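You operate a simulated robot arm through the tools that you are given. There is no shell and no other tool. Be economical: measure what you need, move in short steps, check, and stop when the job is done.

Carry out the task below with a simulated robot arm. There is one attempt and no reset: what you move stays moved.

## Task
Switch the slow cooker off, unplug it and cover the orange outlet.
Fine: knob off before the plug; plug on the buffet; leave the lid off, on the trivet beside the cooker, so that the broth cools.
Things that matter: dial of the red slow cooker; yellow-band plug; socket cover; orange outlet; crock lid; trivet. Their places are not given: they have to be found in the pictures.

Only the result counts: the job must be done as asked and must still hold three seconds after the hand-in. Knocking over, shifting, dropping, spilling or breaking anything else fails it. Lids that push on must go on centred and level and be pressed home; caps that screw on are set level and turned clockwise until they are tight.

## Robot
A 6-joint arm with a two-finger parallel gripper, fixed in place. Base frame: the origin is at the foot of the arm, x ahead of it, y to its left, z up; the work surface is at about z = 920. Readings come in mm, degrees, newtons and seconds.
With the tool pointing down near the work surface it reaches from about 220 to 620 mm from the base axis. Its first joint turns from -66.0 to 66.0 degrees. Payload 2.7 kg.
The TCP is the grasp point between the finger pads, 23 mm short of the fingertips. In the tool frame z runs along the fingers and y along their closing line. Largest opening 94 mm; finger width 38, thickness 10; the body of the gripper, 54 by 96 mm, starts 39 mm behind the TCP.
Orientation is that of the tool frame in the base frame, as a unit quaternion [x, y, z, w]. With the fingers straight down and closing along the base's y, the tool's x points along the base's -x, its y along +y and its z along -z.

## Interface
- The arm moves only by the tool apply_moves. Its argument "series" is a list of rows, each a list of 3 entries, a list of its own where there are three numbers: the turn, a rotation vector about the tool's x, y, z in degrees, then the shift along the tool's x, y, z in mm, then the gripper command, from -1 (fully open) to 1 (shut), values between in proportion. In form: [[[wx, wy, wz], [tx, ty, tz], gripper], ...]. A call has 1 to 20 rows; each row shifts and turns the commanded pose from where the row before left it, along the tool's axes as they then stand. A row lasts 0.2 s, in which the tool goes at most 50 mm and 8.6 degrees; a call with a longer step from one row to the next is refused whole, and so is a gripper value outside its range. Where a pose cannot be reached the arm comes as near as it can. A force on the tool above 70 N (or 10 N above the force at the start of the call, whichever is more), or a blocked arm, ends the call early, and 0.2 s more pass. Each finger travels about 45 mm/s and halts on what it meets, pressing with about 44 N; the grip force reading is that of the motor and also rises with nothing between the fingers. The clock runs only during rows and for 0.2 s after the last one: add rows that do not move to give the fingers time. It gives the time, the measured TCP pose, the force on the tool (base axes), the opening and the grip force at its end, in the units of the frame above (readings bear some noise).
- Cameras (640 x 400 px; columns grow to the right, rows downward): "scene" is fixed at [83.4, -432.8, 1413]; the picture's right is [0.71, -0.70, 0.00], its down [-0.33, -0.34, -0.88] and it looks along [0.62, 0.63, -0.47] (base axes); focal length 285 px, centre (320, 200). "wrist" rides on the gripper at [-39, 0, -44] in the tool frame; the picture's right is [0.00, -1.00, 0.00], its down [0.97, 0.00, -0.24] and it looks along [0.24, 0.00, 0.97] (tool axes); focal length 218 px, centre (320, 200).
- camera(camera): a new picture of that camera. The clock stands still meanwhile.
- locate(camera, pixels): for up to 12 pixels [column, row] of the newest picture of that camera ("zoom" is the newest enlarged one), the place [x, y, z] in the base frame of the surface seen there, good to about 3 mm. The clock stands still meanwhile.
- inspect(camera, box): a new picture of the part [left, top, right, bottom] of that camera's present view, enlarged. The clock stands still meanwhile.
- finish_job(): hands the job in; it is judged then, once.

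Work in short steps. Measure before you move; look again where a grasp or a placing could have gone wrong, and mend it. You have 80 turns and 46 pictures in all, those below and enlarged ones among them. Open the gripper and draw the arm clear of the work before you hand the job in, unless the task says otherwise; then end with one line.

The tools are called after "Emit:" by a JSON object that holds its "api" and its "payload". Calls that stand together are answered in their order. apply_moves: Moves the arm, as the interface text tells. Its arguments: {"type":"object","properties":{"series":{"type":"array"}},"required":["series"]} The other tools are called the same way: camera (camera) takes a picture; locate (camera, pixels) gives the place of the surface under pixels of a picture; inspect (camera, box) takes an enlarged picture of a part of a camera's view; finish_job () hands the job in.

At the start:

```text
t: 0.0
tcp_pos: [336.2, 125.9, 1312.1]
ee_rot: [-0.001, 1.0, 0.0, 0.0]
ft_force: [0.5, -0.9, 0.4]
finger_gap: 94.1
gripper_force: 0.0
```

scene: 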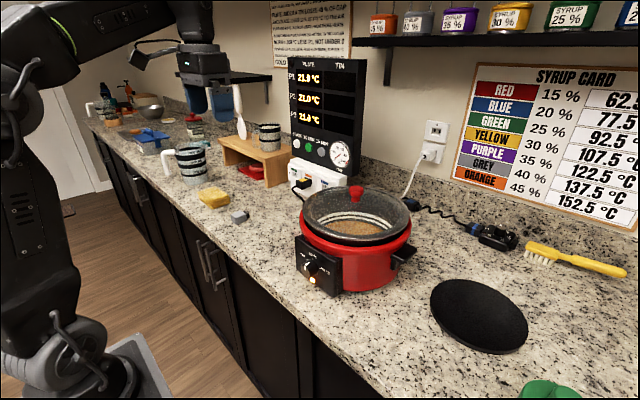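
wrist: 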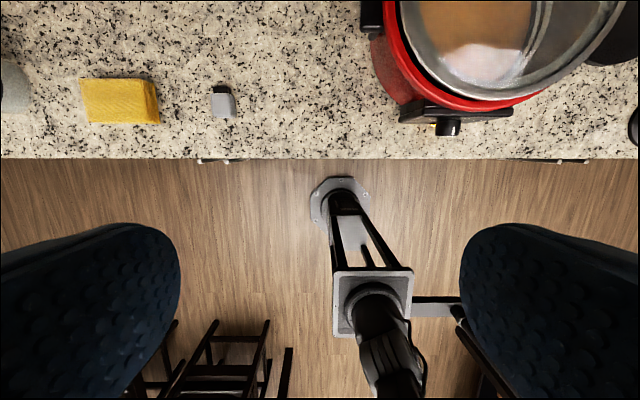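

The scene shows the cooker around (355,240), power strip at (315,178), trivet at (478,315), and a grey piece at (240,216). I enlarge the parts that matter.

Emit:
{"api": "inspect", "payload": {"camera": "scene", "box": [270, 150, 430, 300]}}

Emit:
{"api": "inspect", "payload": {"camera": "scene", "box": [180, 140, 360, 240]}}

```text
2.67 times, centred on (350, 225) of scene
```

zoom: 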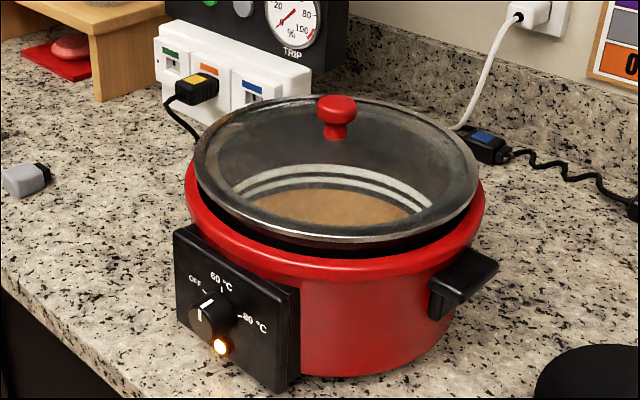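

```text
3.56 times, centred on (270, 190) of scene
```

zoom: 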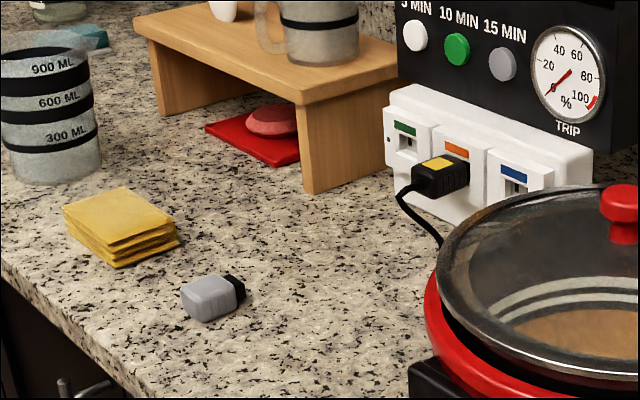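

The yellow-band plug sits in the orange (middle) outlet, the grey socket cover lies on the counter with its black prong end away; the lid with a red knob is on the crock. I measure points.

Emit:
{"api": "locate", "payload": {"camera": "zoom", "pixels": [[430, 170], [442, 162], [462, 178], [418, 180], [457, 150], [440, 200], [408, 140], [515, 180], [205, 292], [234, 284], [210, 310], [190, 300]]}}

Emit:
{"api": "locate", "payload": {"camera": "scene", "pixels": [[355, 193], [357, 187], [478, 315], [432, 300], [527, 330], [490, 280], [460, 345], [308, 268], [311, 281], [303, 197], [300, 240], [340, 290]]}}

Emit:
{"api": "inspect", "payload": {"camera": "wrist", "box": [180, 0, 640, 150]}}

```text
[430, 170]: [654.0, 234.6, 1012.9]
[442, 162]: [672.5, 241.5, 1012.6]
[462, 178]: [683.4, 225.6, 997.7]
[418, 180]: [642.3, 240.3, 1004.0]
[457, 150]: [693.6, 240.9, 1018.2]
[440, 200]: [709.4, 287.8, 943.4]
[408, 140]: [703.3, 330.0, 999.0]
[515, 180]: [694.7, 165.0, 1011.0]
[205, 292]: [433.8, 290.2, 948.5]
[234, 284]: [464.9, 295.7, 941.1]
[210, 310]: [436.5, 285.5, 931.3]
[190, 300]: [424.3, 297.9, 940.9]
```

```text
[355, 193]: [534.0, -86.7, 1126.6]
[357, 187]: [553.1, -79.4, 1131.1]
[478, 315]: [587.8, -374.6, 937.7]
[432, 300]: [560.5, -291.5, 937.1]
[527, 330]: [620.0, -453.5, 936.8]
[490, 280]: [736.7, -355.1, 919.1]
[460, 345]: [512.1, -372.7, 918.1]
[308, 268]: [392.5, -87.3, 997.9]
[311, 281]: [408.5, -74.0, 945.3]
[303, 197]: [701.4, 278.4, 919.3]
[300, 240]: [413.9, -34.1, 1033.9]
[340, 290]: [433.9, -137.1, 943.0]
```

```text
1.39 times, centred on (410, 75) of wrist
```

zoom: 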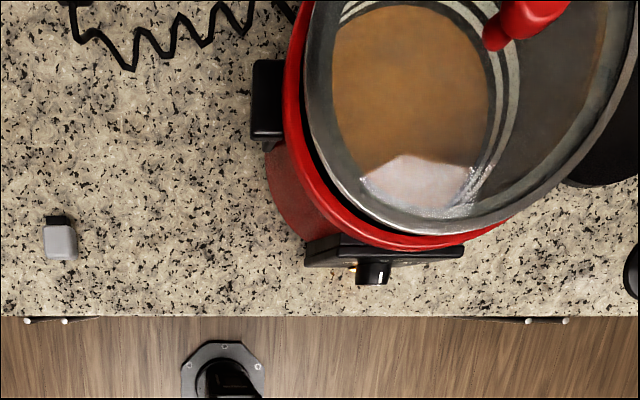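

Next I look closely at the dial and at the lid/knob; then I'll plan the approach.

Emit:
{"api": "inspect", "payload": {"camera": "scene", "box": [285, 230, 349, 300]}}

Emit:
{"api": "locate", "payload": {"camera": "scene", "pixels": [[296, 237], [344, 258], [298, 263], [341, 295], [303, 205], [355, 246], [410, 212], [404, 252], [345, 188], [420, 240], [350, 230], [356, 204]]}}

```text
5.71 times, centred on (317, 265) of scene
```

zoom: 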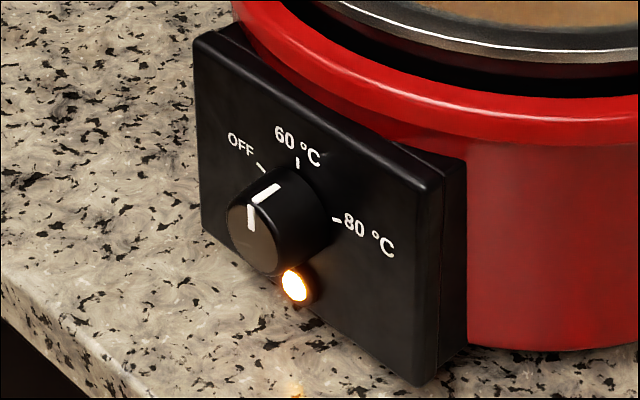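

```text
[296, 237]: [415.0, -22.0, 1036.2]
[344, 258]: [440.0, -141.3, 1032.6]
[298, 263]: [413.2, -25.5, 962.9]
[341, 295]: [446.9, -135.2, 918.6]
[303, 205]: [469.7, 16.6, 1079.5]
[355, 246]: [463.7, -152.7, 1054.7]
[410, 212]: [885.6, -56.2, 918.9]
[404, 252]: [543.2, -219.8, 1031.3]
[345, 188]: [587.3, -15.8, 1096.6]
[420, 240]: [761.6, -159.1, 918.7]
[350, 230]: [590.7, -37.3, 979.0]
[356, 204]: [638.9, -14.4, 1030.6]
```

The pointer stands at 60 °C (up); OFF is to the left, so a counter-clockwise turn is needed. I first bring the tool to horizontal (pointing along +x), high up.

Emit:
{"api": "apply_moves", "payload": {"series": [[[0, -8.2, 0], [0, 0, 0], -1], [[0, -8.2, 0], [0, 0, 0], -1], [[0, -8.2, 0], [0, 0, 0], -1], [[0, -8.2, 0], [0, 0, 0], -1], [[0, -8.2, 0], [0, 0, 0], -1], [[0, -8.2, 0], [0, 0, 0], -1], [[0, -8.2, 0], [0, 0, 0], -1], [[0, -8.2, 0], [0, 0, 0], -1], [[0, -8.2, 0], [0, 0, 0], -1], [[0, -8.2, 0], [0, 0, 0], -1], [[0, -8.0, 0], [0, 0, 0], -1]]}}

```text
t: 2.4
tcp_pos: [334.6, 126.0, 1314.1]
ee_rot: [0.0, 0.708, 0.002, 0.706]
ft_force: [0.5, -0.3, 0.8]
finger_gap: 94.1
gripper_force: 0.0
```

Horizontal pose reached. Now I descend in front of the dial, staying about 80 mm short of it.

Emit:
{"api": "apply_moves", "payload": {"series": [[[0, 0, 0], [30, -22, -4], -1], [[0, 0, 0], [30, -22, -4], -1], [[0, 0, 0], [30, -22, -4], -1], [[0, 0, 0], [30, -22, -4], -1], [[0, 0, 0], [30, -22, -4], -1], [[0, 0, 0], [30, -22, -4], -1], [[0, 0, 0], [30, -22, -4], -1], [[0, 0, 0], [30, -22, -4], -1], [[0, 0, 0], [30, -22, -4], -1], [[0, 0, 0], [30, -22, -4], -1]]}}

Emit:
{"api": "camera", "payload": {"camera": "wrist"}}

```text
t: 4.6
tcp_pos: [379.9, 91.2, 1163.9]
ee_rot: [0.002, 0.707, -0.002, 0.707]
ft_force: [-0.3, 0.1, -0.3]
finger_gap: 94.1
gripper_force: 0.1
out of reach, approached as far as the arm can: row 3, 4, 5, 6, 7, 8, 9, 10
```

```text
39 pictures are left
```

wrist: 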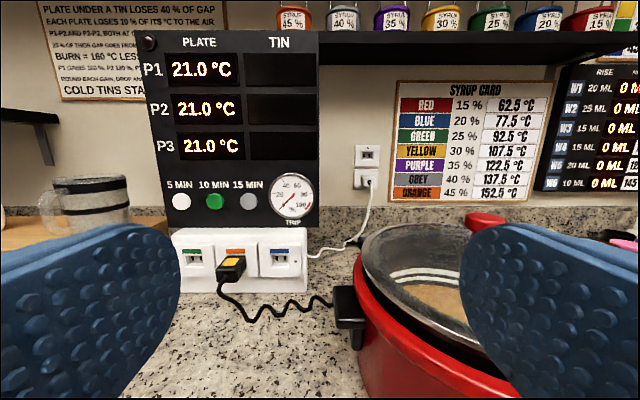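

The wrist can't get that far in while horizontal, so I'll work the dial with the tool tilted 45° instead, turning about the dial's axis. I tilt back to 45° here.

Emit:
{"api": "apply_moves", "payload": {"series": [[[0, 7.5, 0], [0, 0, 0], -1], [[0, 7.5, 0], [0, 0, 0], -1], [[0, 7.5, 0], [0, 0, 0], -1], [[0, 7.5, 0], [0, 0, 0], -1], [[0, 7.5, 0], [0, 0, 0], -1], [[0, 7.5, 0], [0, 0, 0], -1], [[0, 0, 0], [0, 0, 0], -1]]}}

```text
t: 6.2
tcp_pos: [381.2, 89.3, 1165.4]
ee_rot: [-0.001, 0.924, 0.001, 0.382]
ft_force: [-0.2, -0.4, 0.7]
finger_gap: 94.0
gripper_force: 0.2
```

Commanded pose follows the real one. I move to a standoff ahead of the dial at about (330,-87,1040) and look.

Emit:
{"api": "apply_moves", "payload": {"series": [[[0, 0, 0], [24.9, -35.2, 10.5], -1], [[0, 0, 0], [24.9, -35.2, 10.5], -1], [[0, 0, 0], [24.9, -35.2, 10.5], -1], [[0, 0, 0], [24.9, -35.2, 10.5], -1], [[0, 0, 0], [24.9, -35.2, 10.5], -1], [[0, 0, 0], [0, 0, 0], -1]]}}

Emit:
{"api": "camera", "payload": {"camera": "wrist"}}

```text
t: 7.6
tcp_pos: [331.0, -88.0, 1040.1]
ee_rot: [0.002, 0.924, -0.001, 0.383]
ft_force: [-0.1, 0.3, 0.2]
finger_gap: 94.1
gripper_force: 0.0
```

```text
38 pictures are left
```

wrist: 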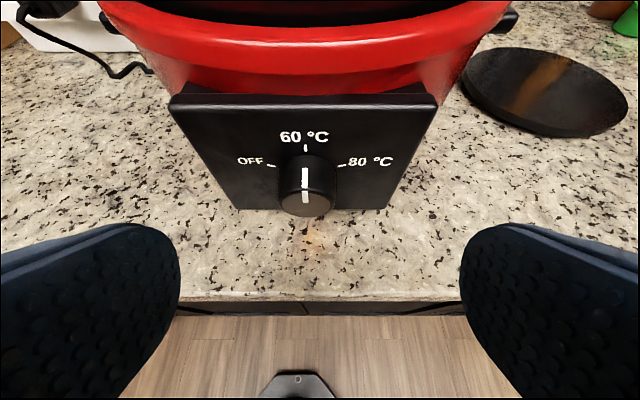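

Emit:
{"api": "inspect", "payload": {"camera": "wrist", "box": [160, 80, 450, 230]}}

Emit:
{"api": "locate", "payload": {"camera": "wrist", "pixels": [[200, 120], [410, 120], [235, 200], [375, 200], [305, 148], [271, 166], [341, 165], [305, 158], [280, 185], [336, 185], [306, 200], [305, 212]]}}

```text
2.21 times, centred on (305, 155) of wrist
```

zoom: 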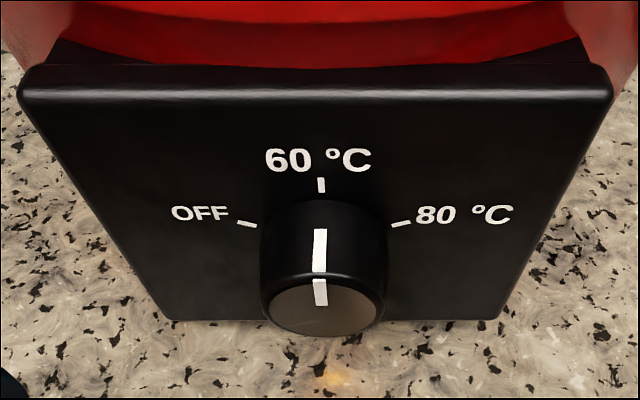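

```text
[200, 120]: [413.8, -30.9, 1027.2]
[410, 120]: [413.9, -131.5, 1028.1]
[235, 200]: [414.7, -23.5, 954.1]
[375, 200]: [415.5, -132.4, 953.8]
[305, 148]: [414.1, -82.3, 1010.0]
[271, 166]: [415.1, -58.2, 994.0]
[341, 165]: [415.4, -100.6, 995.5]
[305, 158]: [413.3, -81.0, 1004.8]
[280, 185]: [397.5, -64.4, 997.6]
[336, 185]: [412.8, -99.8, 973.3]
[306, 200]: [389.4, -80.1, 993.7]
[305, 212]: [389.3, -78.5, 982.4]
```

The dial face lies in plane x≈414, axis at about y=-80, z=990, knob front x≈389, radius ≈15; OFF tick lies about 72° left of the 60 tick. I align height and side and pre-roll the tool 36° clockwise about the dial axis.

Emit:
{"api": "apply_moves", "payload": {"series": [[[0, 0, 0], [17, 4, 17], -1], [[0, 0, 0], [17, 4, 17], -1], [[-5.09, 0, 5.09], [0, 0, 0], -1], [[-5.09, 0, 5.09], [0, 0, 0], -1], [[-5.09, 0, 5.09], [0, 0, 0], -1], [[-5.09, 0, 5.09], [0, 0, 0], -1], [[-5.09, 0, 5.09], [0, 0, 0], -1], [[0, 0, 0], [0, 0, 0], -1]]}}

Emit:
{"api": "camera", "payload": {"camera": "wrist"}}

```text
t: 9.4
tcp_pos: [331.0, -80.4, 991.9]
ee_rot: [0.118, 0.878, 0.287, 0.363]
ft_force: [-0.5, -0.3, -0.8]
finger_gap: 93.9
gripper_force: 0.0
```

```text
36 pictures are left
```

wrist: 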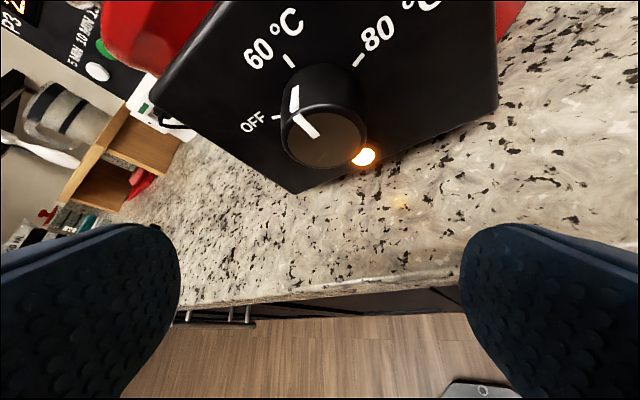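

Pose is right and the knob lies between the pads. I go forward 50 mm and close.

Emit:
{"api": "apply_moves", "payload": {"series": [[[0, 0, 0], [-8.85, 0, 8.85], -1], [[0, 0, 0], [-8.85, 0, 8.85], -1], [[0, 0, 0], [-8.85, 0, 8.85], -1], [[0, 0, 0], [-8.6, 0, 8.6], -1], [[0, 0, 0], [0, 0, 0], 1], [[0, 0, 0], [0, 0, 0], 1], [[0, 0, 0], [0, 0, 0], 1], [[0, 0, 0], [0, 0, 0], 1], [[0, 0, 0], [0, 0, 0], 1], [[0, 0, 0], [0, 0, 0], 1]]}}

Emit:
{"api": "inspect", "payload": {"camera": "scene", "box": [270, 220, 366, 310]}}

```text
t: 11.6
tcp_pos: [379.8, -80.9, 990.1]
ee_rot: [0.119, 0.879, 0.285, 0.363]
ft_force: [5.4, -10.4, -0.2]
finger_gap: 34.5
gripper_force: 44.3
```

```text
4.44 times, centred on (318, 265) of scene
```

zoom: 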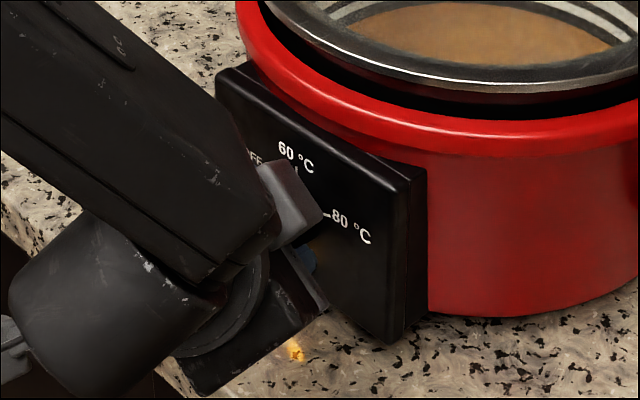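

The knob is gripped (34.5 mm, 44 N). I turn 36° counter-clockwise first and check the readings.

Emit:
{"api": "apply_moves", "payload": {"series": [[[4.24, 0, -4.24], [0, 0, 0], 1], [[4.24, 0, -4.24], [0, 0, 0], 1], [[4.24, 0, -4.24], [0, 0, 0], 1], [[4.24, 0, -4.24], [0, 0, 0], 1], [[4.24, 0, -4.24], [0, 0, 0], 1], [[4.24, 0, -4.24], [0, 0, 0], 1]]}}

Emit:
{"api": "camera", "payload": {"camera": "wrist"}}

```text
t: 13.0
tcp_pos: [380.0, -79.4, 991.5]
ee_rot: [-0.002, 0.924, 0.001, 0.383]
ft_force: [8.6, -1.5, -0.1]
finger_gap: 34.5
gripper_force: 44.1
```

```text
34 pictures are left
```

wrist: 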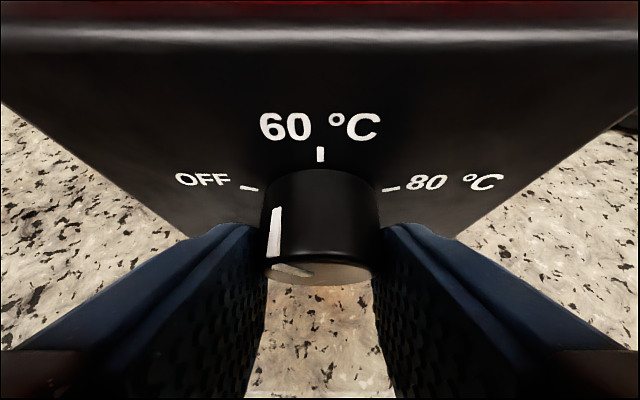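

The pointer follows. I turn another 35°.

Emit:
{"api": "apply_moves", "payload": {"series": [[[4.12, 0, -4.12], [0, 0, 0], 1], [[4.12, 0, -4.12], [0, 0, 0], 1], [[4.12, 0, -4.12], [0, 0, 0], 1], [[4.12, 0, -4.12], [0, 0, 0], 1], [[4.12, 0, -4.12], [0, 0, 0], 1], [[4.12, 0, -4.12], [0, 0, 0], 1]]}}

Emit:
{"api": "camera", "payload": {"camera": "wrist"}}

Emit:
{"api": "inspect", "payload": {"camera": "scene", "box": [270, 220, 366, 310]}}

```text
t: 14.4
tcp_pos: [378.1, -83.9, 994.0]
ee_rot: [-0.049, 0.919, -0.112, 0.375]
ft_force: [3.9, -0.8, 0.9]
finger_gap: 34.2
gripper_force: 43.8
out of reach, approached as far as the arm can: row 3, 4, 5, 6
```

```text
33 pictures are left
```

wrist: 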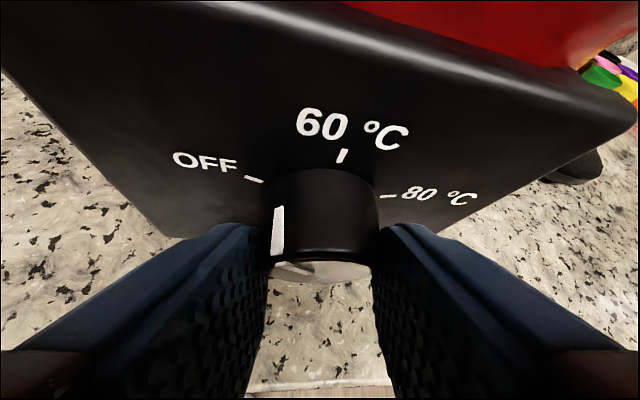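

```text
4.44 times, centred on (318, 265) of scene
```

zoom: 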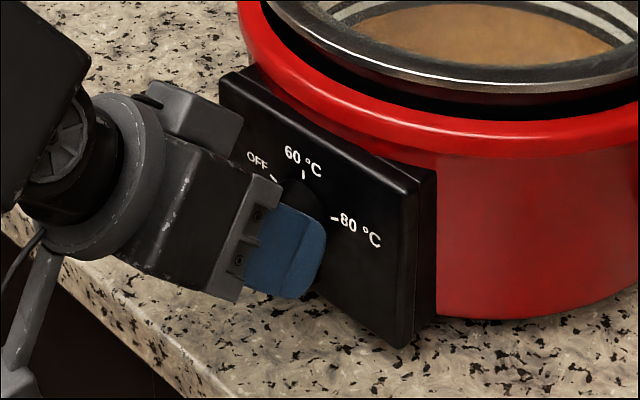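

The arm's reach ended at about −14° of roll, so the knob has turned about 50°. I let go, back off, and roll back for a second bite.

Emit:
{"api": "apply_moves", "payload": {"series": [[[0, 0, 0], [0, 0, 0], -1], [[0, 0, 0], [0, 0, 0], -1], [[0, 0, 0], [0, 0, 0], -1], [[0, 0, 0], [0, 0, 0], -1], [[0, 0, 0], [10, 0, -10], -1], [[0, 0, 0], [10, 0, -10], -1], [[0, 0, 0], [10, 0, -10], -1], [[-5, 0, 5], [0, 0, 0], -1], [[-5, 0, 5], [0, 0, 0], -1], [[-5, 0, 5], [0, 0, 0], -1], [[-5, 0, 5], [0, 0, 0], -1], [[-5, 0, 5], [0, 0, 0], -1], [[-5, 0, 5], [0, 0, 0], -1], [[0, 0, 0], [0, 0, 0], -1]]}}

Emit:
{"api": "camera", "payload": {"camera": "wrist"}}

```text
t: 17.4
tcp_pos: [336.3, -83.3, 995.7]
ee_rot: [0.091, 0.897, 0.227, 0.369]
ft_force: [-0.4, -0.9, -0.7]
finger_gap: 94.3
gripper_force: 0.1
```

```text
31 pictures are left
```

wrist: 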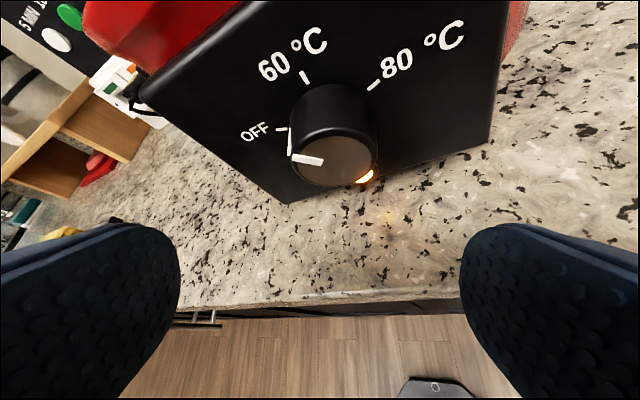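

The light is still on and roughly 22° remain. I recentre, go forward again, grip, and turn 23°.

Emit:
{"api": "apply_moves", "payload": {"series": [[[0, 0, 0], [3.9, 0.4, 3.9], -1], [[0, 0, 0], [-7.8, 0, 7.8], -1], [[0, 0, 0], [-7.8, 0, 7.8], -1], [[0, 0, 0], [-7.8, 0, 7.8], -1], [[0, 0, 0], [-7.6, 0, 7.6], -1], [[0, 0, 0], [0, 0, 0], 1], [[0, 0, 0], [0, 0, 0], 1], [[0, 0, 0], [0, 0, 0], 1], [[0, 0, 0], [0, 0, 0], 1], [[0, 0, 0], [0, 0, 0], 1], [[4.06, 0, -4.06], [0, 0, 0], 1], [[4.06, 0, -4.06], [0, 0, 0], 1], [[4.06, 0, -4.06], [0, 0, 0], 1], [[4.06, 0, -4.06], [0, 0, 0], 1], [[0, 0, 0], [0, 0, 0], 1]]}}

Emit:
{"api": "camera", "payload": {"camera": "wrist"}}

```text
t: 20.6
tcp_pos: [379.5, -79.1, 990.2]
ee_rot: [0.015, 0.924, 0.044, 0.379]
ft_force: [-17.4, -3.6, -0.1]
finger_gap: 34.6
gripper_force: 43.8
```

```text
30 pictures are left
```

wrist: 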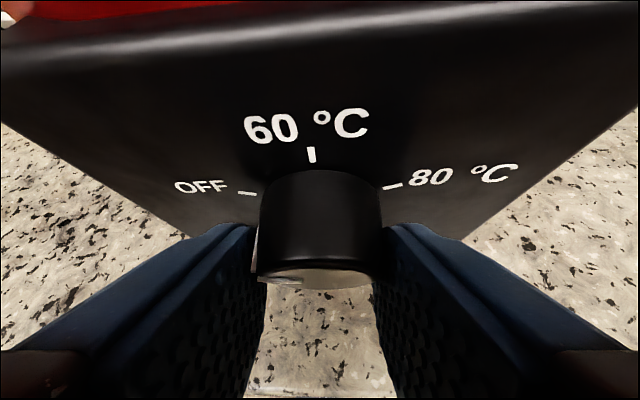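

The pointer has reached the side near OFF. I release, back off, and check the pointer and light.

Emit:
{"api": "apply_moves", "payload": {"series": [[[0, 0, 0], [0, 0, 0], -1], [[0, 0, 0], [0, 0, 0], -1], [[0, 0, 0], [0, 0, 0], -1], [[0, 0, 0], [0, 0, 0], -1], [[0, 0, 0], [12, 0, -12], -1], [[0, 0, 0], [12, 0, -12], -1], [[0, 0, 0], [12, 0, -12], -1], [[0, 0, 0], [0, 0, 0], -1]]}}

Emit:
{"api": "camera", "payload": {"camera": "wrist"}}

Emit:
{"api": "inspect", "payload": {"camera": "scene", "box": [270, 220, 366, 310]}}

```text
t: 22.4
tcp_pos: [329.8, -81.9, 991.0]
ee_rot: [0.015, 0.923, 0.044, 0.381]
ft_force: [0.0, -0.3, -0.4]
finger_gap: 93.9
gripper_force: 0.1
```

```text
29 pictures are left
```

wrist: 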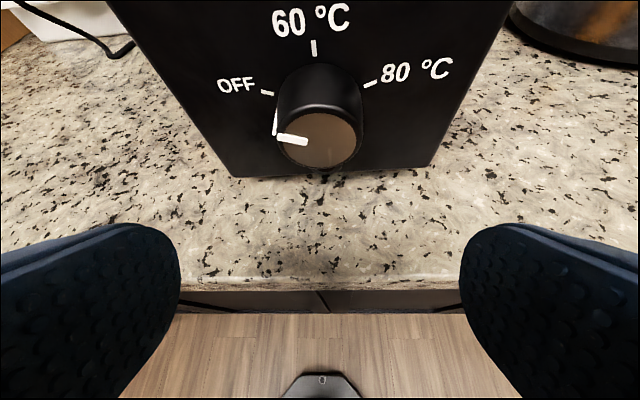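

```text
4.44 times, centred on (318, 265) of scene
```

zoom: 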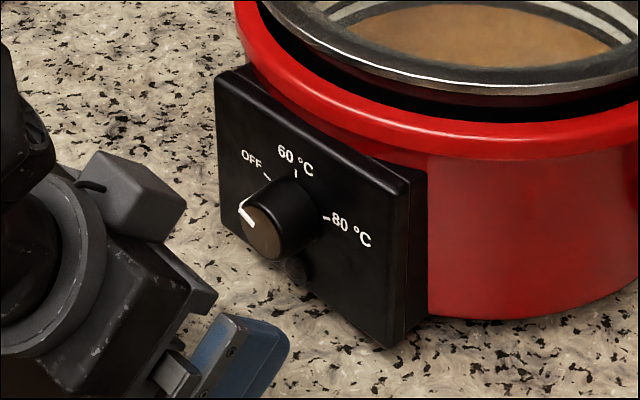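

Light is out and the pointer stands at OFF. Now I raise the arm, shift left, and turn the tool horizontal facing the plug.

Emit:
{"api": "apply_moves", "payload": {"series": [[[3.9, 0, -3.9], [0, 0, 0], -1], [[0, 0, 0], [-31, 0, -31], -1], [[0, 0, 0], [-31, 0, -31], -1], [[0, 0, 0], [-31, 0, -31], -1], [[0, 0, 0], [-31, 0, -31], -1], [[0, 0, 0], [-10, 45, 10], -1], [[0, 0, 0], [-10, 45, 10], -1], [[0, 0, 0], [-10, 45, 10], -1], [[0, 0, 0], [-10, 45, 10], -1], [[0, 0, 0], [-10, 45, 10], -1], [[0, 0, 0], [-10, 45, 10], -1], [[0, 0, 0], [-10, 45, 10], -1], [[0, -7.5, 0], [0, 0, 0], -1], [[0, -7.5, 0], [0, 0, 0], -1], [[0, -7.5, 0], [0, 0, 0], -1], [[0, -7.5, 0], [0, 0, 0], -1], [[0, -7.5, 0], [0, 0, 0], -1], [[0, -7.5, 0], [0, 0, 0], -1]]}}

```text
t: 26.2
tcp_pos: [428.3, 234.7, 1164.8]
ee_rot: [-0.003, 0.707, 0.0, 0.707]
ft_force: [-0.2, -0.2, 1.0]
finger_gap: 93.7
gripper_force: 0.0
```

Horizontal at (428,235,1165). I go forward and down to a standoff about 80 mm before the plug and look.

Emit:
{"api": "apply_moves", "payload": {"series": [[[0, 0, 0], [25, 0.5, 24], -1], [[0, 0, 0], [25, 0.5, 24], -1], [[0, 0, 0], [25, 0.5, 24], -1], [[0, 0, 0], [25, 0.5, 24], -1], [[0, 0, 0], [25, 0.5, 24], -1], [[0, 0, 0], [0, 0, 0], -1]]}}

Emit:
{"api": "camera", "payload": {"camera": "wrist"}}

```text
t: 27.6
tcp_pos: [548.5, 237.7, 1037.6]
ee_rot: [-0.003, 0.708, 0.0, 0.706]
ft_force: [-0.6, 0.8, 0.5]
finger_gap: 93.9
gripper_force: 0.0
```

```text
27 pictures are left
```

wrist: 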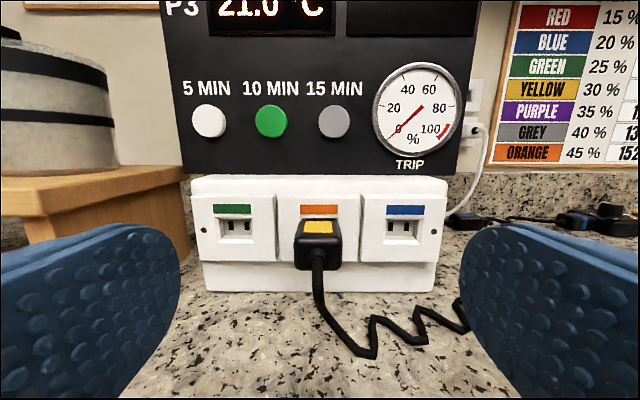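

The plug is at (318,245), outlet slots visible at (232,226)/(245,226) and (395,228)/(408,228). I measure these.

Emit:
{"api": "inspect", "payload": {"camera": "wrist", "box": [190, 170, 450, 310]}}

Emit:
{"api": "locate", "payload": {"camera": "wrist", "pixels": [[318, 227], [300, 258], [340, 258], [318, 250], [318, 265], [232, 245], [375, 245], [402, 228], [238, 226], [318, 211], [290, 250], [318, 280]]}}

```text
2.46 times, centred on (320, 240) of wrist
```

zoom: 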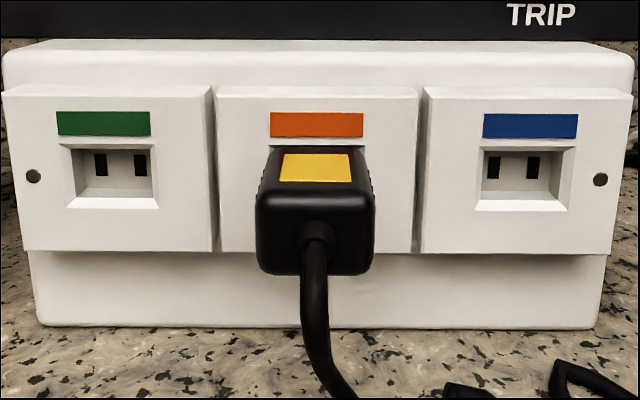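

```text
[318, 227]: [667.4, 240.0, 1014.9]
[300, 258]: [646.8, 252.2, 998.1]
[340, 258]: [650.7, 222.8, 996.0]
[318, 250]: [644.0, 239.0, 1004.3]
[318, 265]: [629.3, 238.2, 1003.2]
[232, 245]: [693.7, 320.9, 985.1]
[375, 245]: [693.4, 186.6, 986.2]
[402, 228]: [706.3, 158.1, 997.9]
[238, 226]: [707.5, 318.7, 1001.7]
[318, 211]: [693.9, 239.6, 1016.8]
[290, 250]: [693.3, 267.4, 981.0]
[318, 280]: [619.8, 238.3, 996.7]
```

The plug body spans y 222–254, z≈989–1015, x 645–694; the recess of the outlet is about 14 mm deep at y≈239, z≈1000. I line up at z 1002 and go forward to x≈656, then close.

Emit:
{"api": "apply_moves", "payload": {"series": [[[0, 0, 0], [35.6, 0.6, 0], -1], [[0, 0, 0], [0, 0, 27], -1], [[0, 0, 0], [0, 0, 27], -1], [[0, 0, 0], [0, 0, 27], -1], [[0, 0, 0], [0, 0, 26.5], -1], [[0, 0, 0], [0, 0, 0], 1], [[0, 0, 0], [0, 0, 0], 1], [[0, 0, 0], [0, 0, 0], 1], [[0, 0, 0], [0, 0, 0], 1], [[0, 0, 0], [0, 0, 0], 1]]}}

Emit:
{"api": "camera", "payload": {"camera": "wrist"}}

```text
t: 27.9
tcp_pos: [550.4, 239.3, 1037.1]
ee_rot: [0.0, 0.698, 0.002, 0.716]
ft_force: [-1.6, -0.4, 6.0]
finger_gap: 93.9
gripper_force: 0.0
stopped in row 1: the force on the tool passed its limit (the readings are from after the stop); the commanded pose is now the measured one
```

```text
25 pictures are left
```

wrist: 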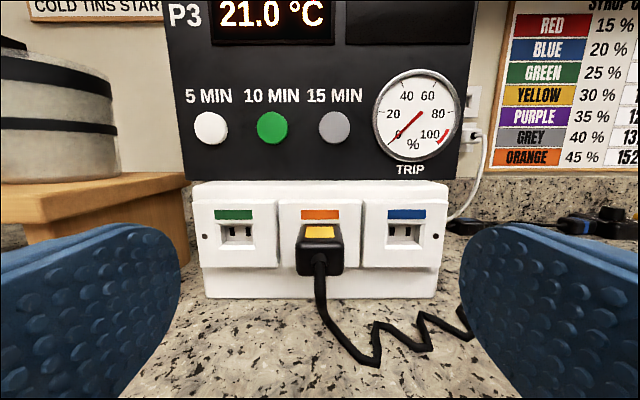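

The downward step met something right away; I look at the scene to see what touches.

Emit:
{"api": "camera", "payload": {"camera": "scene"}}

```text
24 pictures are left
```

scene: 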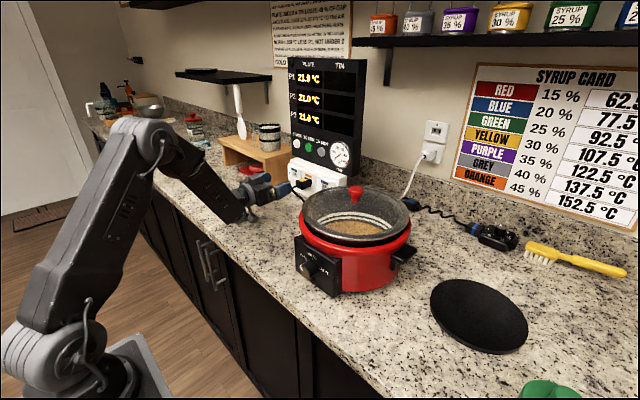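

The forearm's wrist end seems to be right down at the counter around (235,215), near the socket cover. I zoom in there.

Emit:
{"api": "inspect", "payload": {"camera": "scene", "box": [170, 140, 330, 240]}}

Emit:
{"api": "locate", "payload": {"camera": "scene", "pixels": [[240, 212], [228, 200], [232, 220], [250, 190], [244, 218], [260, 205]]}}

```text
4.00 times, centred on (250, 190) of scene
```

zoom: 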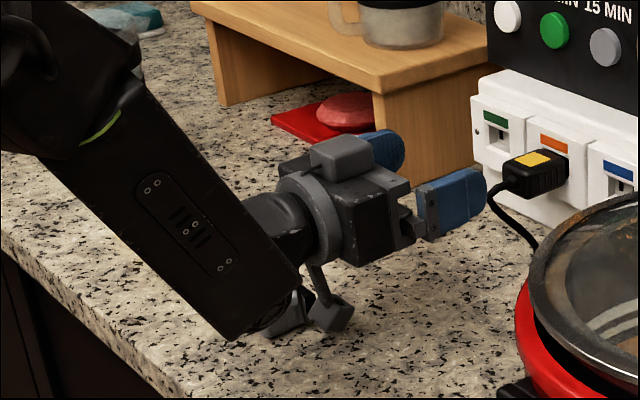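

```text
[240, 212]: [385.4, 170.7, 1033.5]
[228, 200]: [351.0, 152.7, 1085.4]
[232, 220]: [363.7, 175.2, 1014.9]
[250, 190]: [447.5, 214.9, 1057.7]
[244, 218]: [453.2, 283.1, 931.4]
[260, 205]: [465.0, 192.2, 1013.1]
```

A cable bracket hangs below the wrist and came down close to the socket cover. I lift straight up, then tilt the tool 45° down so the wrist stays high, and re-check the cover.

Emit:
{"api": "apply_moves", "payload": {"series": [[[0, 0, 0], [-25, 0, 0], -1], [[0, 0, 0], [-25, 0, 0], -1], [[0, 7.75, 0], [0, 0, 0], -1], [[0, 7.75, 0], [0, 0, 0], -1], [[0, 7.75, 0], [0, 0, 0], -1], [[0, 7.75, 0], [0, 0, 0], -1], [[0, 7.75, 0], [0, 0, 0], -1], [[0, 7.75, 0], [0, 0, 0], -1], [[0, 0, 0], [0, 0, 0], -1]]}}

Emit:
{"api": "inspect", "payload": {"camera": "scene", "box": [170, 140, 330, 240]}}

```text
t: 29.9
tcp_pos: [549.0, 239.9, 1087.5]
ee_rot: [-0.003, 0.924, 0.002, 0.383]
ft_force: [1.0, -0.4, -0.4]
finger_gap: 94.2
gripper_force: 0.0
```

```text
4.00 times, centred on (250, 190) of scene
```

zoom: 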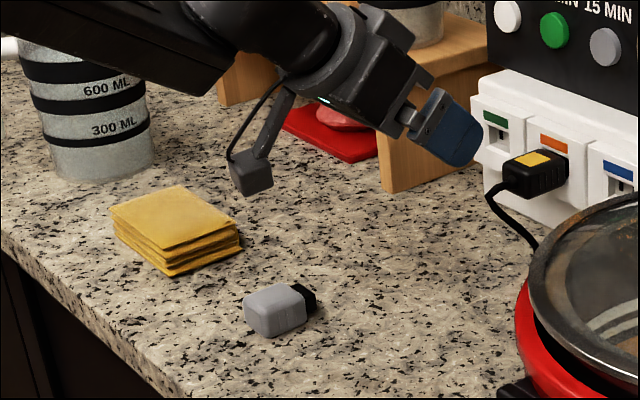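

The cover is unmoved. Now I approach the plug with the 45° tilt: first to (600,238,1004), then forward to x≈660, and close.

Emit:
{"api": "apply_moves", "payload": {"series": [[[0, 0, 0], [7.7, -0.5, 31.7], -1], [[0, 0, 0], [7.7, -0.5, 31.7], -1], [[0, 0, 0], [7.6, -0.5, 31.7], -1], [[0, 0, 0], [-10.6, 0, 10.6], -1], [[0, 0, 0], [-10.6, 0, 10.6], -1], [[0, 0, 0], [-10.6, 0, 10.6], -1], [[0, 0, 0], [-10.6, 0, 10.6], -1], [[0, 0, 0], [0, 0, 0], -1]]}}

Emit:
{"api": "camera", "payload": {"camera": "wrist"}}

```text
t: 31.7
tcp_pos: [659.3, 239.0, 1003.1]
ee_rot: [-0.001, 0.924, 0.001, 0.381]
ft_force: [-0.5, 0.7, 0.1]
finger_gap: 94.1
gripper_force: 0.1
```

```text
21 pictures are left
```

wrist: 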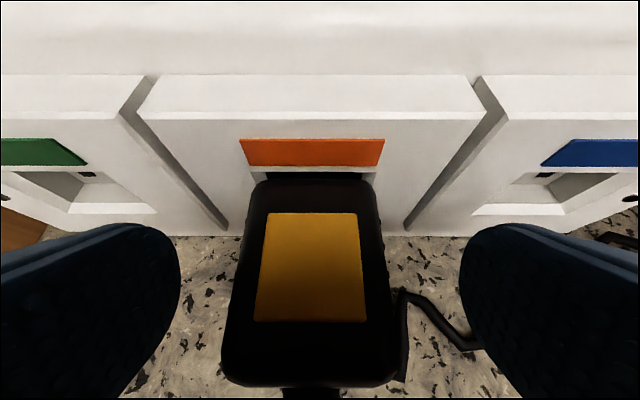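

The plug is centred between the pads. I close and pull it straight back along −x.

Emit:
{"api": "apply_moves", "payload": {"series": [[[0, 0, 0], [0, 0, 0], 1], [[0, 0, 0], [0, 0, 0], 1], [[0, 0, 0], [0, 0, 0], 1], [[0, 0, 0], [0, 0, 0], 1], [[0, 0, 0], [0, 0, 0], 1], [[0, 0, 0], [3, 0, -3], 1], [[0, 0, 0], [5, 0, -5], 1], [[0, 0, 0], [7, 0, -7], 1], [[0, 0, 0], [10, 0, -10], 1], [[0, 0, 0], [10, 0, -10], 1], [[0, 0, 0], [10, 0, -10], 1], [[0, 0, 0], [0, 0, 0], 1]]}}

Emit:
{"api": "camera", "payload": {"camera": "wrist"}}

```text
t: 34.3
tcp_pos: [595.3, 238.6, 1002.6]
ee_rot: [-0.001, 0.924, 0.002, 0.381]
ft_force: [0.4, 0.3, -0.7]
finger_gap: 35.2
gripper_force: 43.7
```

```text
20 pictures are left
```

wrist: 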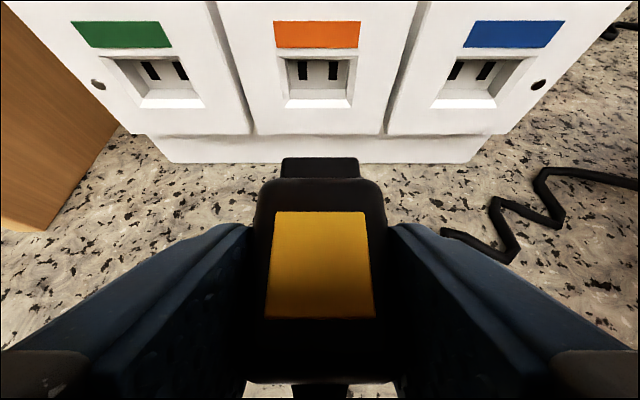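

The plug is out. I measure the orange outlet's recess in this picture before moving on.

Emit:
{"api": "locate", "payload": {"camera": "wrist", "pixels": [[303, 72], [333, 70], [283, 75], [355, 75], [319, 54], [319, 105], [319, 93], [302, 62], [302, 80], [319, 125], [319, 168], [319, 160]]}}

Emit:
{"api": "inspect", "payload": {"camera": "wrist", "box": [255, 10, 385, 180]}}

```text
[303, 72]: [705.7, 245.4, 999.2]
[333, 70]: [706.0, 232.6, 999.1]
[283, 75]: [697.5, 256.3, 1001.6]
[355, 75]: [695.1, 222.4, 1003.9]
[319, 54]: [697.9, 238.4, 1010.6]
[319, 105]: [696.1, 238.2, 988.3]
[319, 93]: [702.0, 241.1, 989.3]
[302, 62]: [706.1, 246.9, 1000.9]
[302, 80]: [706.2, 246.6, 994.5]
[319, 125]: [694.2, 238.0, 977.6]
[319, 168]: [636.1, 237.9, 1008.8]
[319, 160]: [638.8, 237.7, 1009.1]
```

```text
2.35 times, centred on (320, 95) of wrist
```

zoom: 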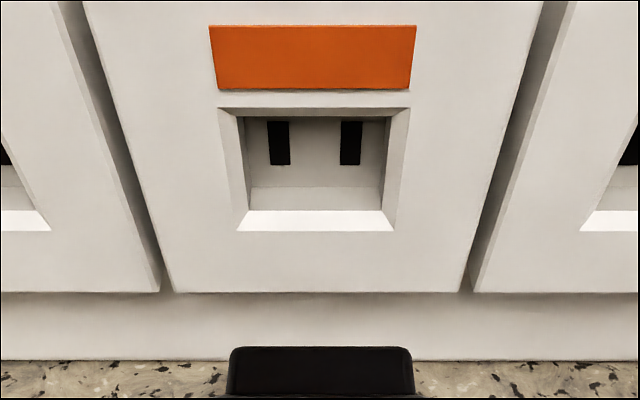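

Recess centre is about (694 face, y 239, z 999.5). Now I pitch the plug nose-down 30° (so the fingertips clear the counter) and lower it at (570,195).

Emit:
{"api": "apply_moves", "payload": {"series": [[[0, 7.5, 0], [0, 0, 0], 1], [[0, 7.5, 0], [0, 0, 0], 1], [[0, 7.5, 0], [0, 0, 0], 1], [[0, 7.5, 0], [0, 0, 0], 1], [[0, 0, 0], [17, -21.8, 14.9], 1], [[0, 0, 0], [17, -21.8, 14.9], 1], [[0, 0, 0], [0, 0, 0], 1], [[0, 0, 0], [1, 0, 3.9], 1], [[0, 0, 0], [1, 0, 3.9], 1], [[0, 0, 0], [1, 0, 3.9], 1], [[0, 0, 0], [0, 0, 0], 1]]}}

Emit:
{"api": "camera", "payload": {"camera": "wrist"}}

```text
t: 36.7
tcp_pos: [571.1, 193.6, 953.5]
ee_rot: [-0.001, 0.992, 0.001, 0.129]
ft_force: [1.1, -0.2, -0.5]
finger_gap: 35.1
gripper_force: 43.9
```

```text
18 pictures are left
```

wrist: 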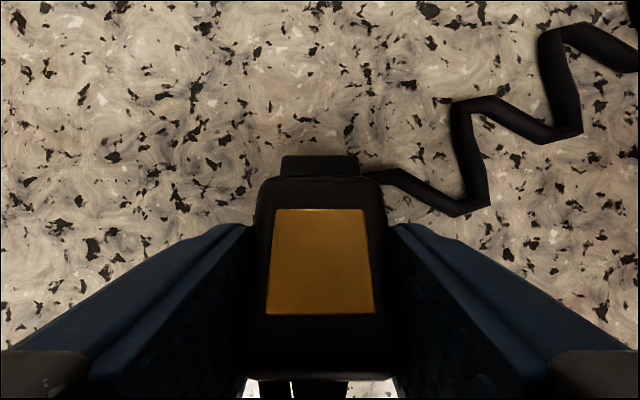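

No contact yet at z 953. I lower in small steps to about 948, then release slowly and draw straight up along the tool.

Emit:
{"api": "apply_moves", "payload": {"series": [[[0, 0, 0], [0.4, 0, 1.5], 1], [[0, 0, 0], [0.4, 0, 1.5], 1], [[0, 0, 0], [0.3, 0, 1.2], 1], [[0, 0, 0], [0, 0, 0], 1]]}}

```text
t: 37.7
tcp_pos: [572.2, 194.9, 953.2]
ee_rot: [-0.002, 0.991, 0.002, 0.134]
ft_force: [-4.5, -0.9, 23.3]
finger_gap: 34.9
gripper_force: 44.2
```

Contact (23 N up), so the nose is down. I ease slightly, open, and retreat along the tool axis.

Emit:
{"api": "apply_moves", "payload": {"series": [[[0, 0, 0], [-0.7, 0, -2.5], 1], [[0, 0, 0], [0, 0, 0], 0.2], [[0, 0, 0], [0, 0, 0], -0.5], [[0, 0, 0], [0, 0, 0], -1], [[0, 0, 0], [0, 0, 0], -1], [[0, 0, 0], [0, 0, 0], -1], [[0, 0, 0], [0, 0, -20], -1], [[0, 0, 0], [0, 0, -40], -1], [[0, 0, 0], [0, 0, -40], -1], [[0, 0, 0], [0, 0, -40], -1], [[0, 0, 0], [0, 0, 0], -1]]}}

Emit:
{"api": "camera", "payload": {"camera": "wrist"}}

```text
t: 40.1
tcp_pos: [533.5, 194.0, 1086.9]
ee_rot: [-0.002, 0.992, 0.001, 0.129]
ft_force: [0.8, 0.1, -0.6]
finger_gap: 94.0
gripper_force: 0.1
```

```text
17 pictures are left
```

wrist: 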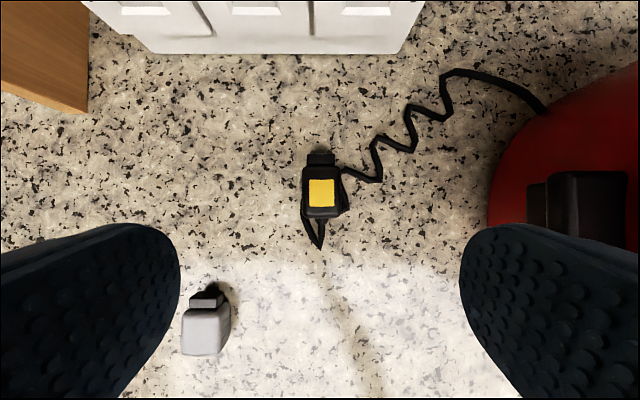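

The plug lies flat on the buffet at (322,190). The cover is at (206,325), stub toward the outlet; I measure it.

Emit:
{"api": "inspect", "payload": {"camera": "wrist", "box": [160, 270, 260, 370]}}

Emit:
{"api": "locate", "payload": {"camera": "wrist", "pixels": [[187, 310], [230, 305], [184, 352], [222, 354], [207, 320], [205, 350], [193, 297], [222, 290], [207, 290], [209, 302], [186, 330], [228, 330]]}}

```text
4.00 times, centred on (210, 320) of wrist
```

zoom: 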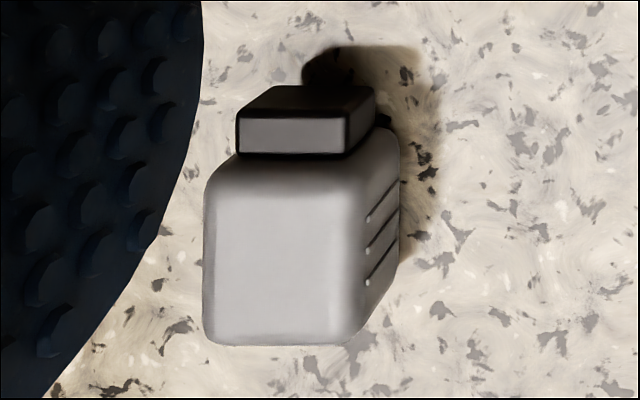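

```text
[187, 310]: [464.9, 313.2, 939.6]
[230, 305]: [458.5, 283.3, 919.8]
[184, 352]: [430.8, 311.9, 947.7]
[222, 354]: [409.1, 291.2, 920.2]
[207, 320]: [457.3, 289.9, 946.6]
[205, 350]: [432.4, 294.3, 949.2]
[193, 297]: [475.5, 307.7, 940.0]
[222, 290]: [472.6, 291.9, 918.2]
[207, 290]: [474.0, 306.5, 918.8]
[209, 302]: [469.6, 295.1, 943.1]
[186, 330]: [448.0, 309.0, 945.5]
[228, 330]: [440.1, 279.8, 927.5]
```

The cover body spans x≈428–463, y≈280–312, top z≈948, stub to x≈476, nearly unrotated. I'll grip it with the 45° tool so the fingers stay clear of the outlet plate; first a standoff above it.

Emit:
{"api": "apply_moves", "payload": {"series": [[[0, -7.5, 0], [0, 0, 0], -1], [[0, -7.5, 0], [0, 0, 0], -1], [[0, -7.5, 0], [0, 0, 0], -1], [[0, -7.5, 0], [0, 0, 0], -1], [[0, 0, 0], [33.1, 25.5, -2.4], -1], [[0, 0, 0], [33.1, 25.5, -2.4], -1], [[0, 0, 0], [33.1, 25.5, -2.4], -1], [[0, 0, 0], [33.1, 25.5, -2.4], -1], [[0, 0, 0], [0, 0, 0], -1]]}}

Emit:
{"api": "camera", "payload": {"camera": "wrist"}}

```text
t: 42.1
tcp_pos: [435.0, 296.9, 1001.4]
ee_rot: [-0.002, 0.924, 0.002, 0.381]
ft_force: [-0.1, 0.0, -0.9]
finger_gap: 94.0
gripper_force: 0.0
```

```text
15 pictures are left
```

wrist: 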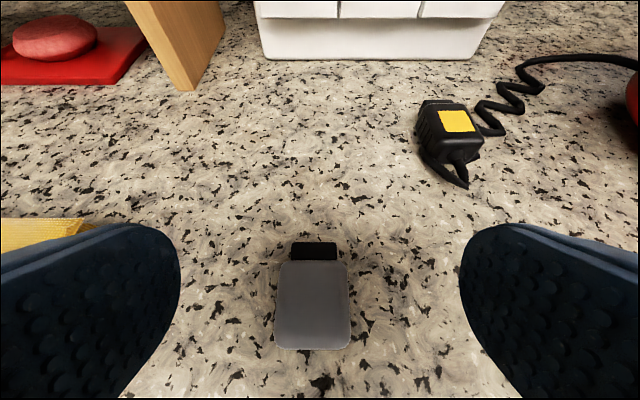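

Emit:
{"api": "locate", "payload": {"camera": "wrist", "pixels": [[281, 275], [345, 275], [278, 340], [348, 340], [313, 268], [313, 340], [313, 246], [293, 255], [334, 255], [313, 300], [80, 228], [345, 330]]}}

```text
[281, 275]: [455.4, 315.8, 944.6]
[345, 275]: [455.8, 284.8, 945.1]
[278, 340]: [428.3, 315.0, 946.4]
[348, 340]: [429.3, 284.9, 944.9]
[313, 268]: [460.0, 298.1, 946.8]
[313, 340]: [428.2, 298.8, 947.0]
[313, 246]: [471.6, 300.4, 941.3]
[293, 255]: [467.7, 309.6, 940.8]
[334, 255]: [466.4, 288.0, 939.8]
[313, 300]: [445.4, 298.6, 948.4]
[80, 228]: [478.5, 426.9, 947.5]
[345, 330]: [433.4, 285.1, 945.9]
```

The cover is at y≈299, body x 425–461, yaw ~0. I lower to (430,299,952) and close.

Emit:
{"api": "apply_moves", "payload": {"series": [[[0, 0, 0], [12.8, 0.7, 10.5], -1], [[0, 0, 0], [12.8, 0.7, 10.5], -1], [[0, 0, 0], [12.8, 0.6, 10.4], -1], [[0, 0, 0], [0, 0, 0], -1], [[0, 0, 0], [0, 0, 0], 1], [[0, 0, 0], [0, 0, 0], 1], [[0, 0, 0], [0, 0, 0], 1], [[0, 0, 0], [0, 0, 0], 1], [[0, 0, 0], [0, 0, 0], 1], [[0, 0, 0], [0, 0, 0], 1]]}}

```text
t: 44.3
tcp_pos: [430.2, 298.4, 951.8]
ee_rot: [-0.002, 0.924, 0.001, 0.382]
ft_force: [-0.2, 0.6, -0.2]
finger_gap: 34.6
gripper_force: 43.8
```

Gripped (34.6 mm). I lift about 85 mm and move to in front of the outlet.

Emit:
{"api": "apply_moves", "payload": {"series": [[[0, 0, 0], [-10, 0, -10], 1], [[0, 0, 0], [-25, 0, -25], 1], [[0, 0, 0], [-25, 0, -25], 1], [[0, 0, 0], [-20, -15, 20], 1], [[0, 0, 0], [-24, -15, 24], 1], [[0, 0, 0], [-24, -15, 24], 1], [[0, 0, 0], [-24, -15, 24], 1], [[0, 0, 0], [0, 0, 0], 1]]}}

Emit:
{"api": "camera", "payload": {"camera": "wrist"}}

```text
t: 46.1
tcp_pos: [559.5, 236.8, 1036.7]
ee_rot: [-0.002, 0.924, 0.001, 0.382]
ft_force: [0.3, 0.7, 0.0]
finger_gap: 34.6
gripper_force: 44.3
```

```text
14 pictures are left
```

wrist: 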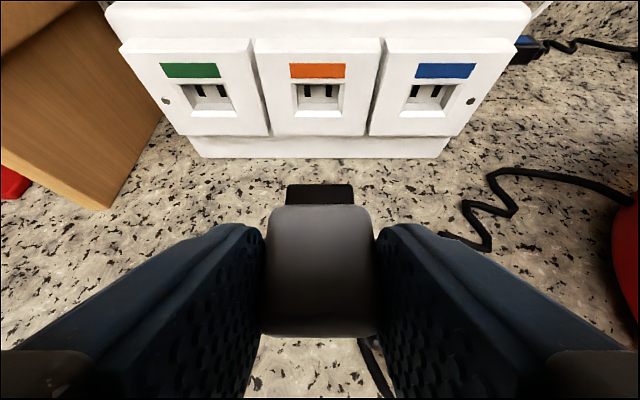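

I measure the stub in the hand and the recess in the same picture to get the offset.

Emit:
{"api": "locate", "payload": {"camera": "wrist", "pixels": [[319, 190], [292, 196], [347, 196], [319, 212], [270, 250], [370, 250], [293, 95], [343, 95], [318, 81], [318, 113], [308, 90], [327, 90]]}}

Emit:
{"api": "inspect", "payload": {"camera": "wrist", "box": [250, 50, 390, 350]}}

```text
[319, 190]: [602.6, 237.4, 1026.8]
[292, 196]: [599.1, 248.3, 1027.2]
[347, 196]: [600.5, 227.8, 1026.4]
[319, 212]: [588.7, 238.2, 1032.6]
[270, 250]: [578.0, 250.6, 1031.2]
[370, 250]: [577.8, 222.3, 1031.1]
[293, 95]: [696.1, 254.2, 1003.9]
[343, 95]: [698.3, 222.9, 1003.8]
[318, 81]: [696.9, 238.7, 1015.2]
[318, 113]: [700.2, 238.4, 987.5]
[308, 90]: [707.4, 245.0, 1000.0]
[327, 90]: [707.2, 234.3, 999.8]
```

```text
1.33 times, centred on (320, 200) of wrist
```

zoom: 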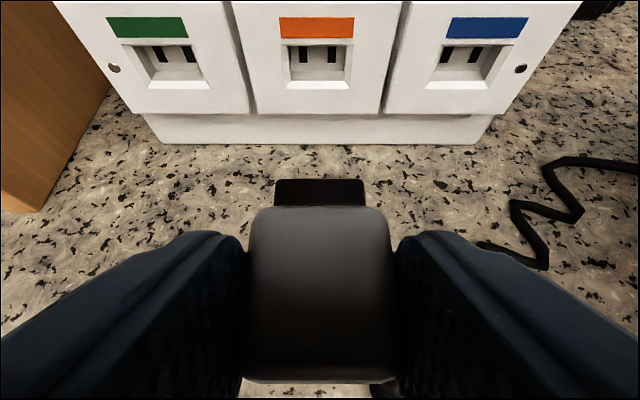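

Stub centre is y 238.1, cover centre ≈18.3 mm below TCP; outlet centre y≈238.8, z≈1000.5. I lower 18 mm, then go forward to just before entry.

Emit:
{"api": "apply_moves", "payload": {"series": [[[0, 0, 0], [12.8, 0.7, 12.8], 1], [[0, 0, 0], [-14, 0, 14], 1], [[0, 0, 0], [-14, 0, 14], 1], [[0, 0, 0], [-14, 0, 14], 1], [[0, 0, 0], [-14, 0, 14], 1], [[0, 0, 0], [0, 0, 0], 1]]}}

Emit:
{"api": "inspect", "payload": {"camera": "wrist", "box": [220, 50, 420, 250]}}

```text
t: 47.5
tcp_pos: [640.1, 238.4, 1018.5]
ee_rot: [-0.001, 0.924, 0.001, 0.382]
ft_force: [0.0, -0.2, 0.1]
finger_gap: 34.7
gripper_force: 43.8
```

```text
2.00 times, centred on (320, 150) of wrist
```

zoom: 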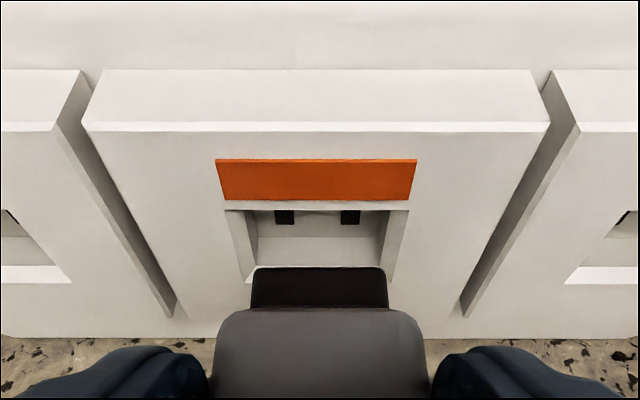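

Laterally centred (stub 319 vs recess 317 in the enlargement). I push in with small steps.

Emit:
{"api": "apply_moves", "payload": {"series": [[[0, 0, 0], [-3.5, 0, 3.5], 1], [[0, 0, 0], [-3.5, 0, 3.5], 1], [[0, 0, 0], [-3.5, 0, 3.5], 1], [[0, 0, 0], [-2.1, 0, 2.1], 1], [[0, 0, 0], [-1.4, 0, 1.4], 1], [[0, 0, 0], [-1.4, 0, 1.4], 1], [[0, 0, 0], [-1.4, 0, 1.4], 1], [[0, 0, 0], [0, 0, 0], 1]]}}

Emit:
{"api": "inspect", "payload": {"camera": "wrist", "box": [220, 50, 420, 250]}}

```text
t: 49.3
tcp_pos: [661.0, 240.0, 1017.6]
ee_rot: [-0.002, 0.925, 0.002, 0.381]
ft_force: [-38.7, -2.9, 5.3]
finger_gap: 34.7
gripper_force: 43.6
```

```text
2.00 times, centred on (320, 150) of wrist
```

zoom: 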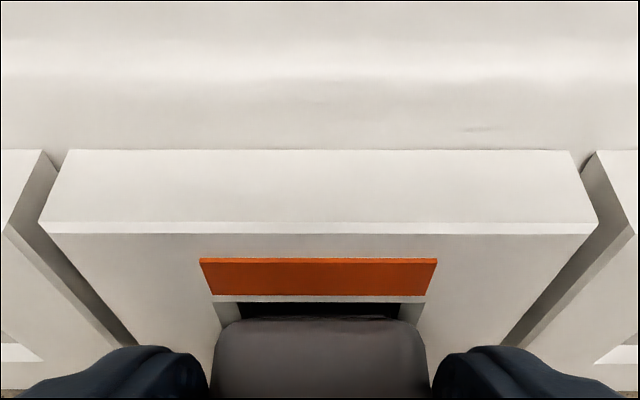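

It meets resistance (39 N) a couple of mm short of the plate. I push a little further.

Emit:
{"api": "apply_moves", "payload": {"series": [[[0, 0, 0], [-0.7, 0, 0.7], 1], [[0, 0, 0], [-0.7, 0, 0.7], 1], [[0, 0, 0], [-0.7, 0, 0.7], 1], [[0, 0, 0], [-0.7, 0, 0.7], 1], [[0, 0, 0], [0, 0, 0], 1]]}}

Emit:
{"api": "locate", "payload": {"camera": "zoom", "pixels": [[320, 322], [320, 330], [320, 345], [320, 300], [320, 308], [240, 330], [400, 330], [320, 240]]}}

```text
t: 50.5
tcp_pos: [664.1, 239.3, 1016.8]
ee_rot: [-0.001, 0.924, 0.001, 0.381]
ft_force: [-45.4, -0.5, 3.4]
finger_gap: 34.6
gripper_force: 43.6
```

```text
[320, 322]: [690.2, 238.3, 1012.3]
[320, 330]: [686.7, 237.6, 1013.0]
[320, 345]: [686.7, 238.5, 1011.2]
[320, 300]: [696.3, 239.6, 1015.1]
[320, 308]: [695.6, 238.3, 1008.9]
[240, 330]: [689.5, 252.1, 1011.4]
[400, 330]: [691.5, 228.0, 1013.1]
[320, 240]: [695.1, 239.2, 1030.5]
```

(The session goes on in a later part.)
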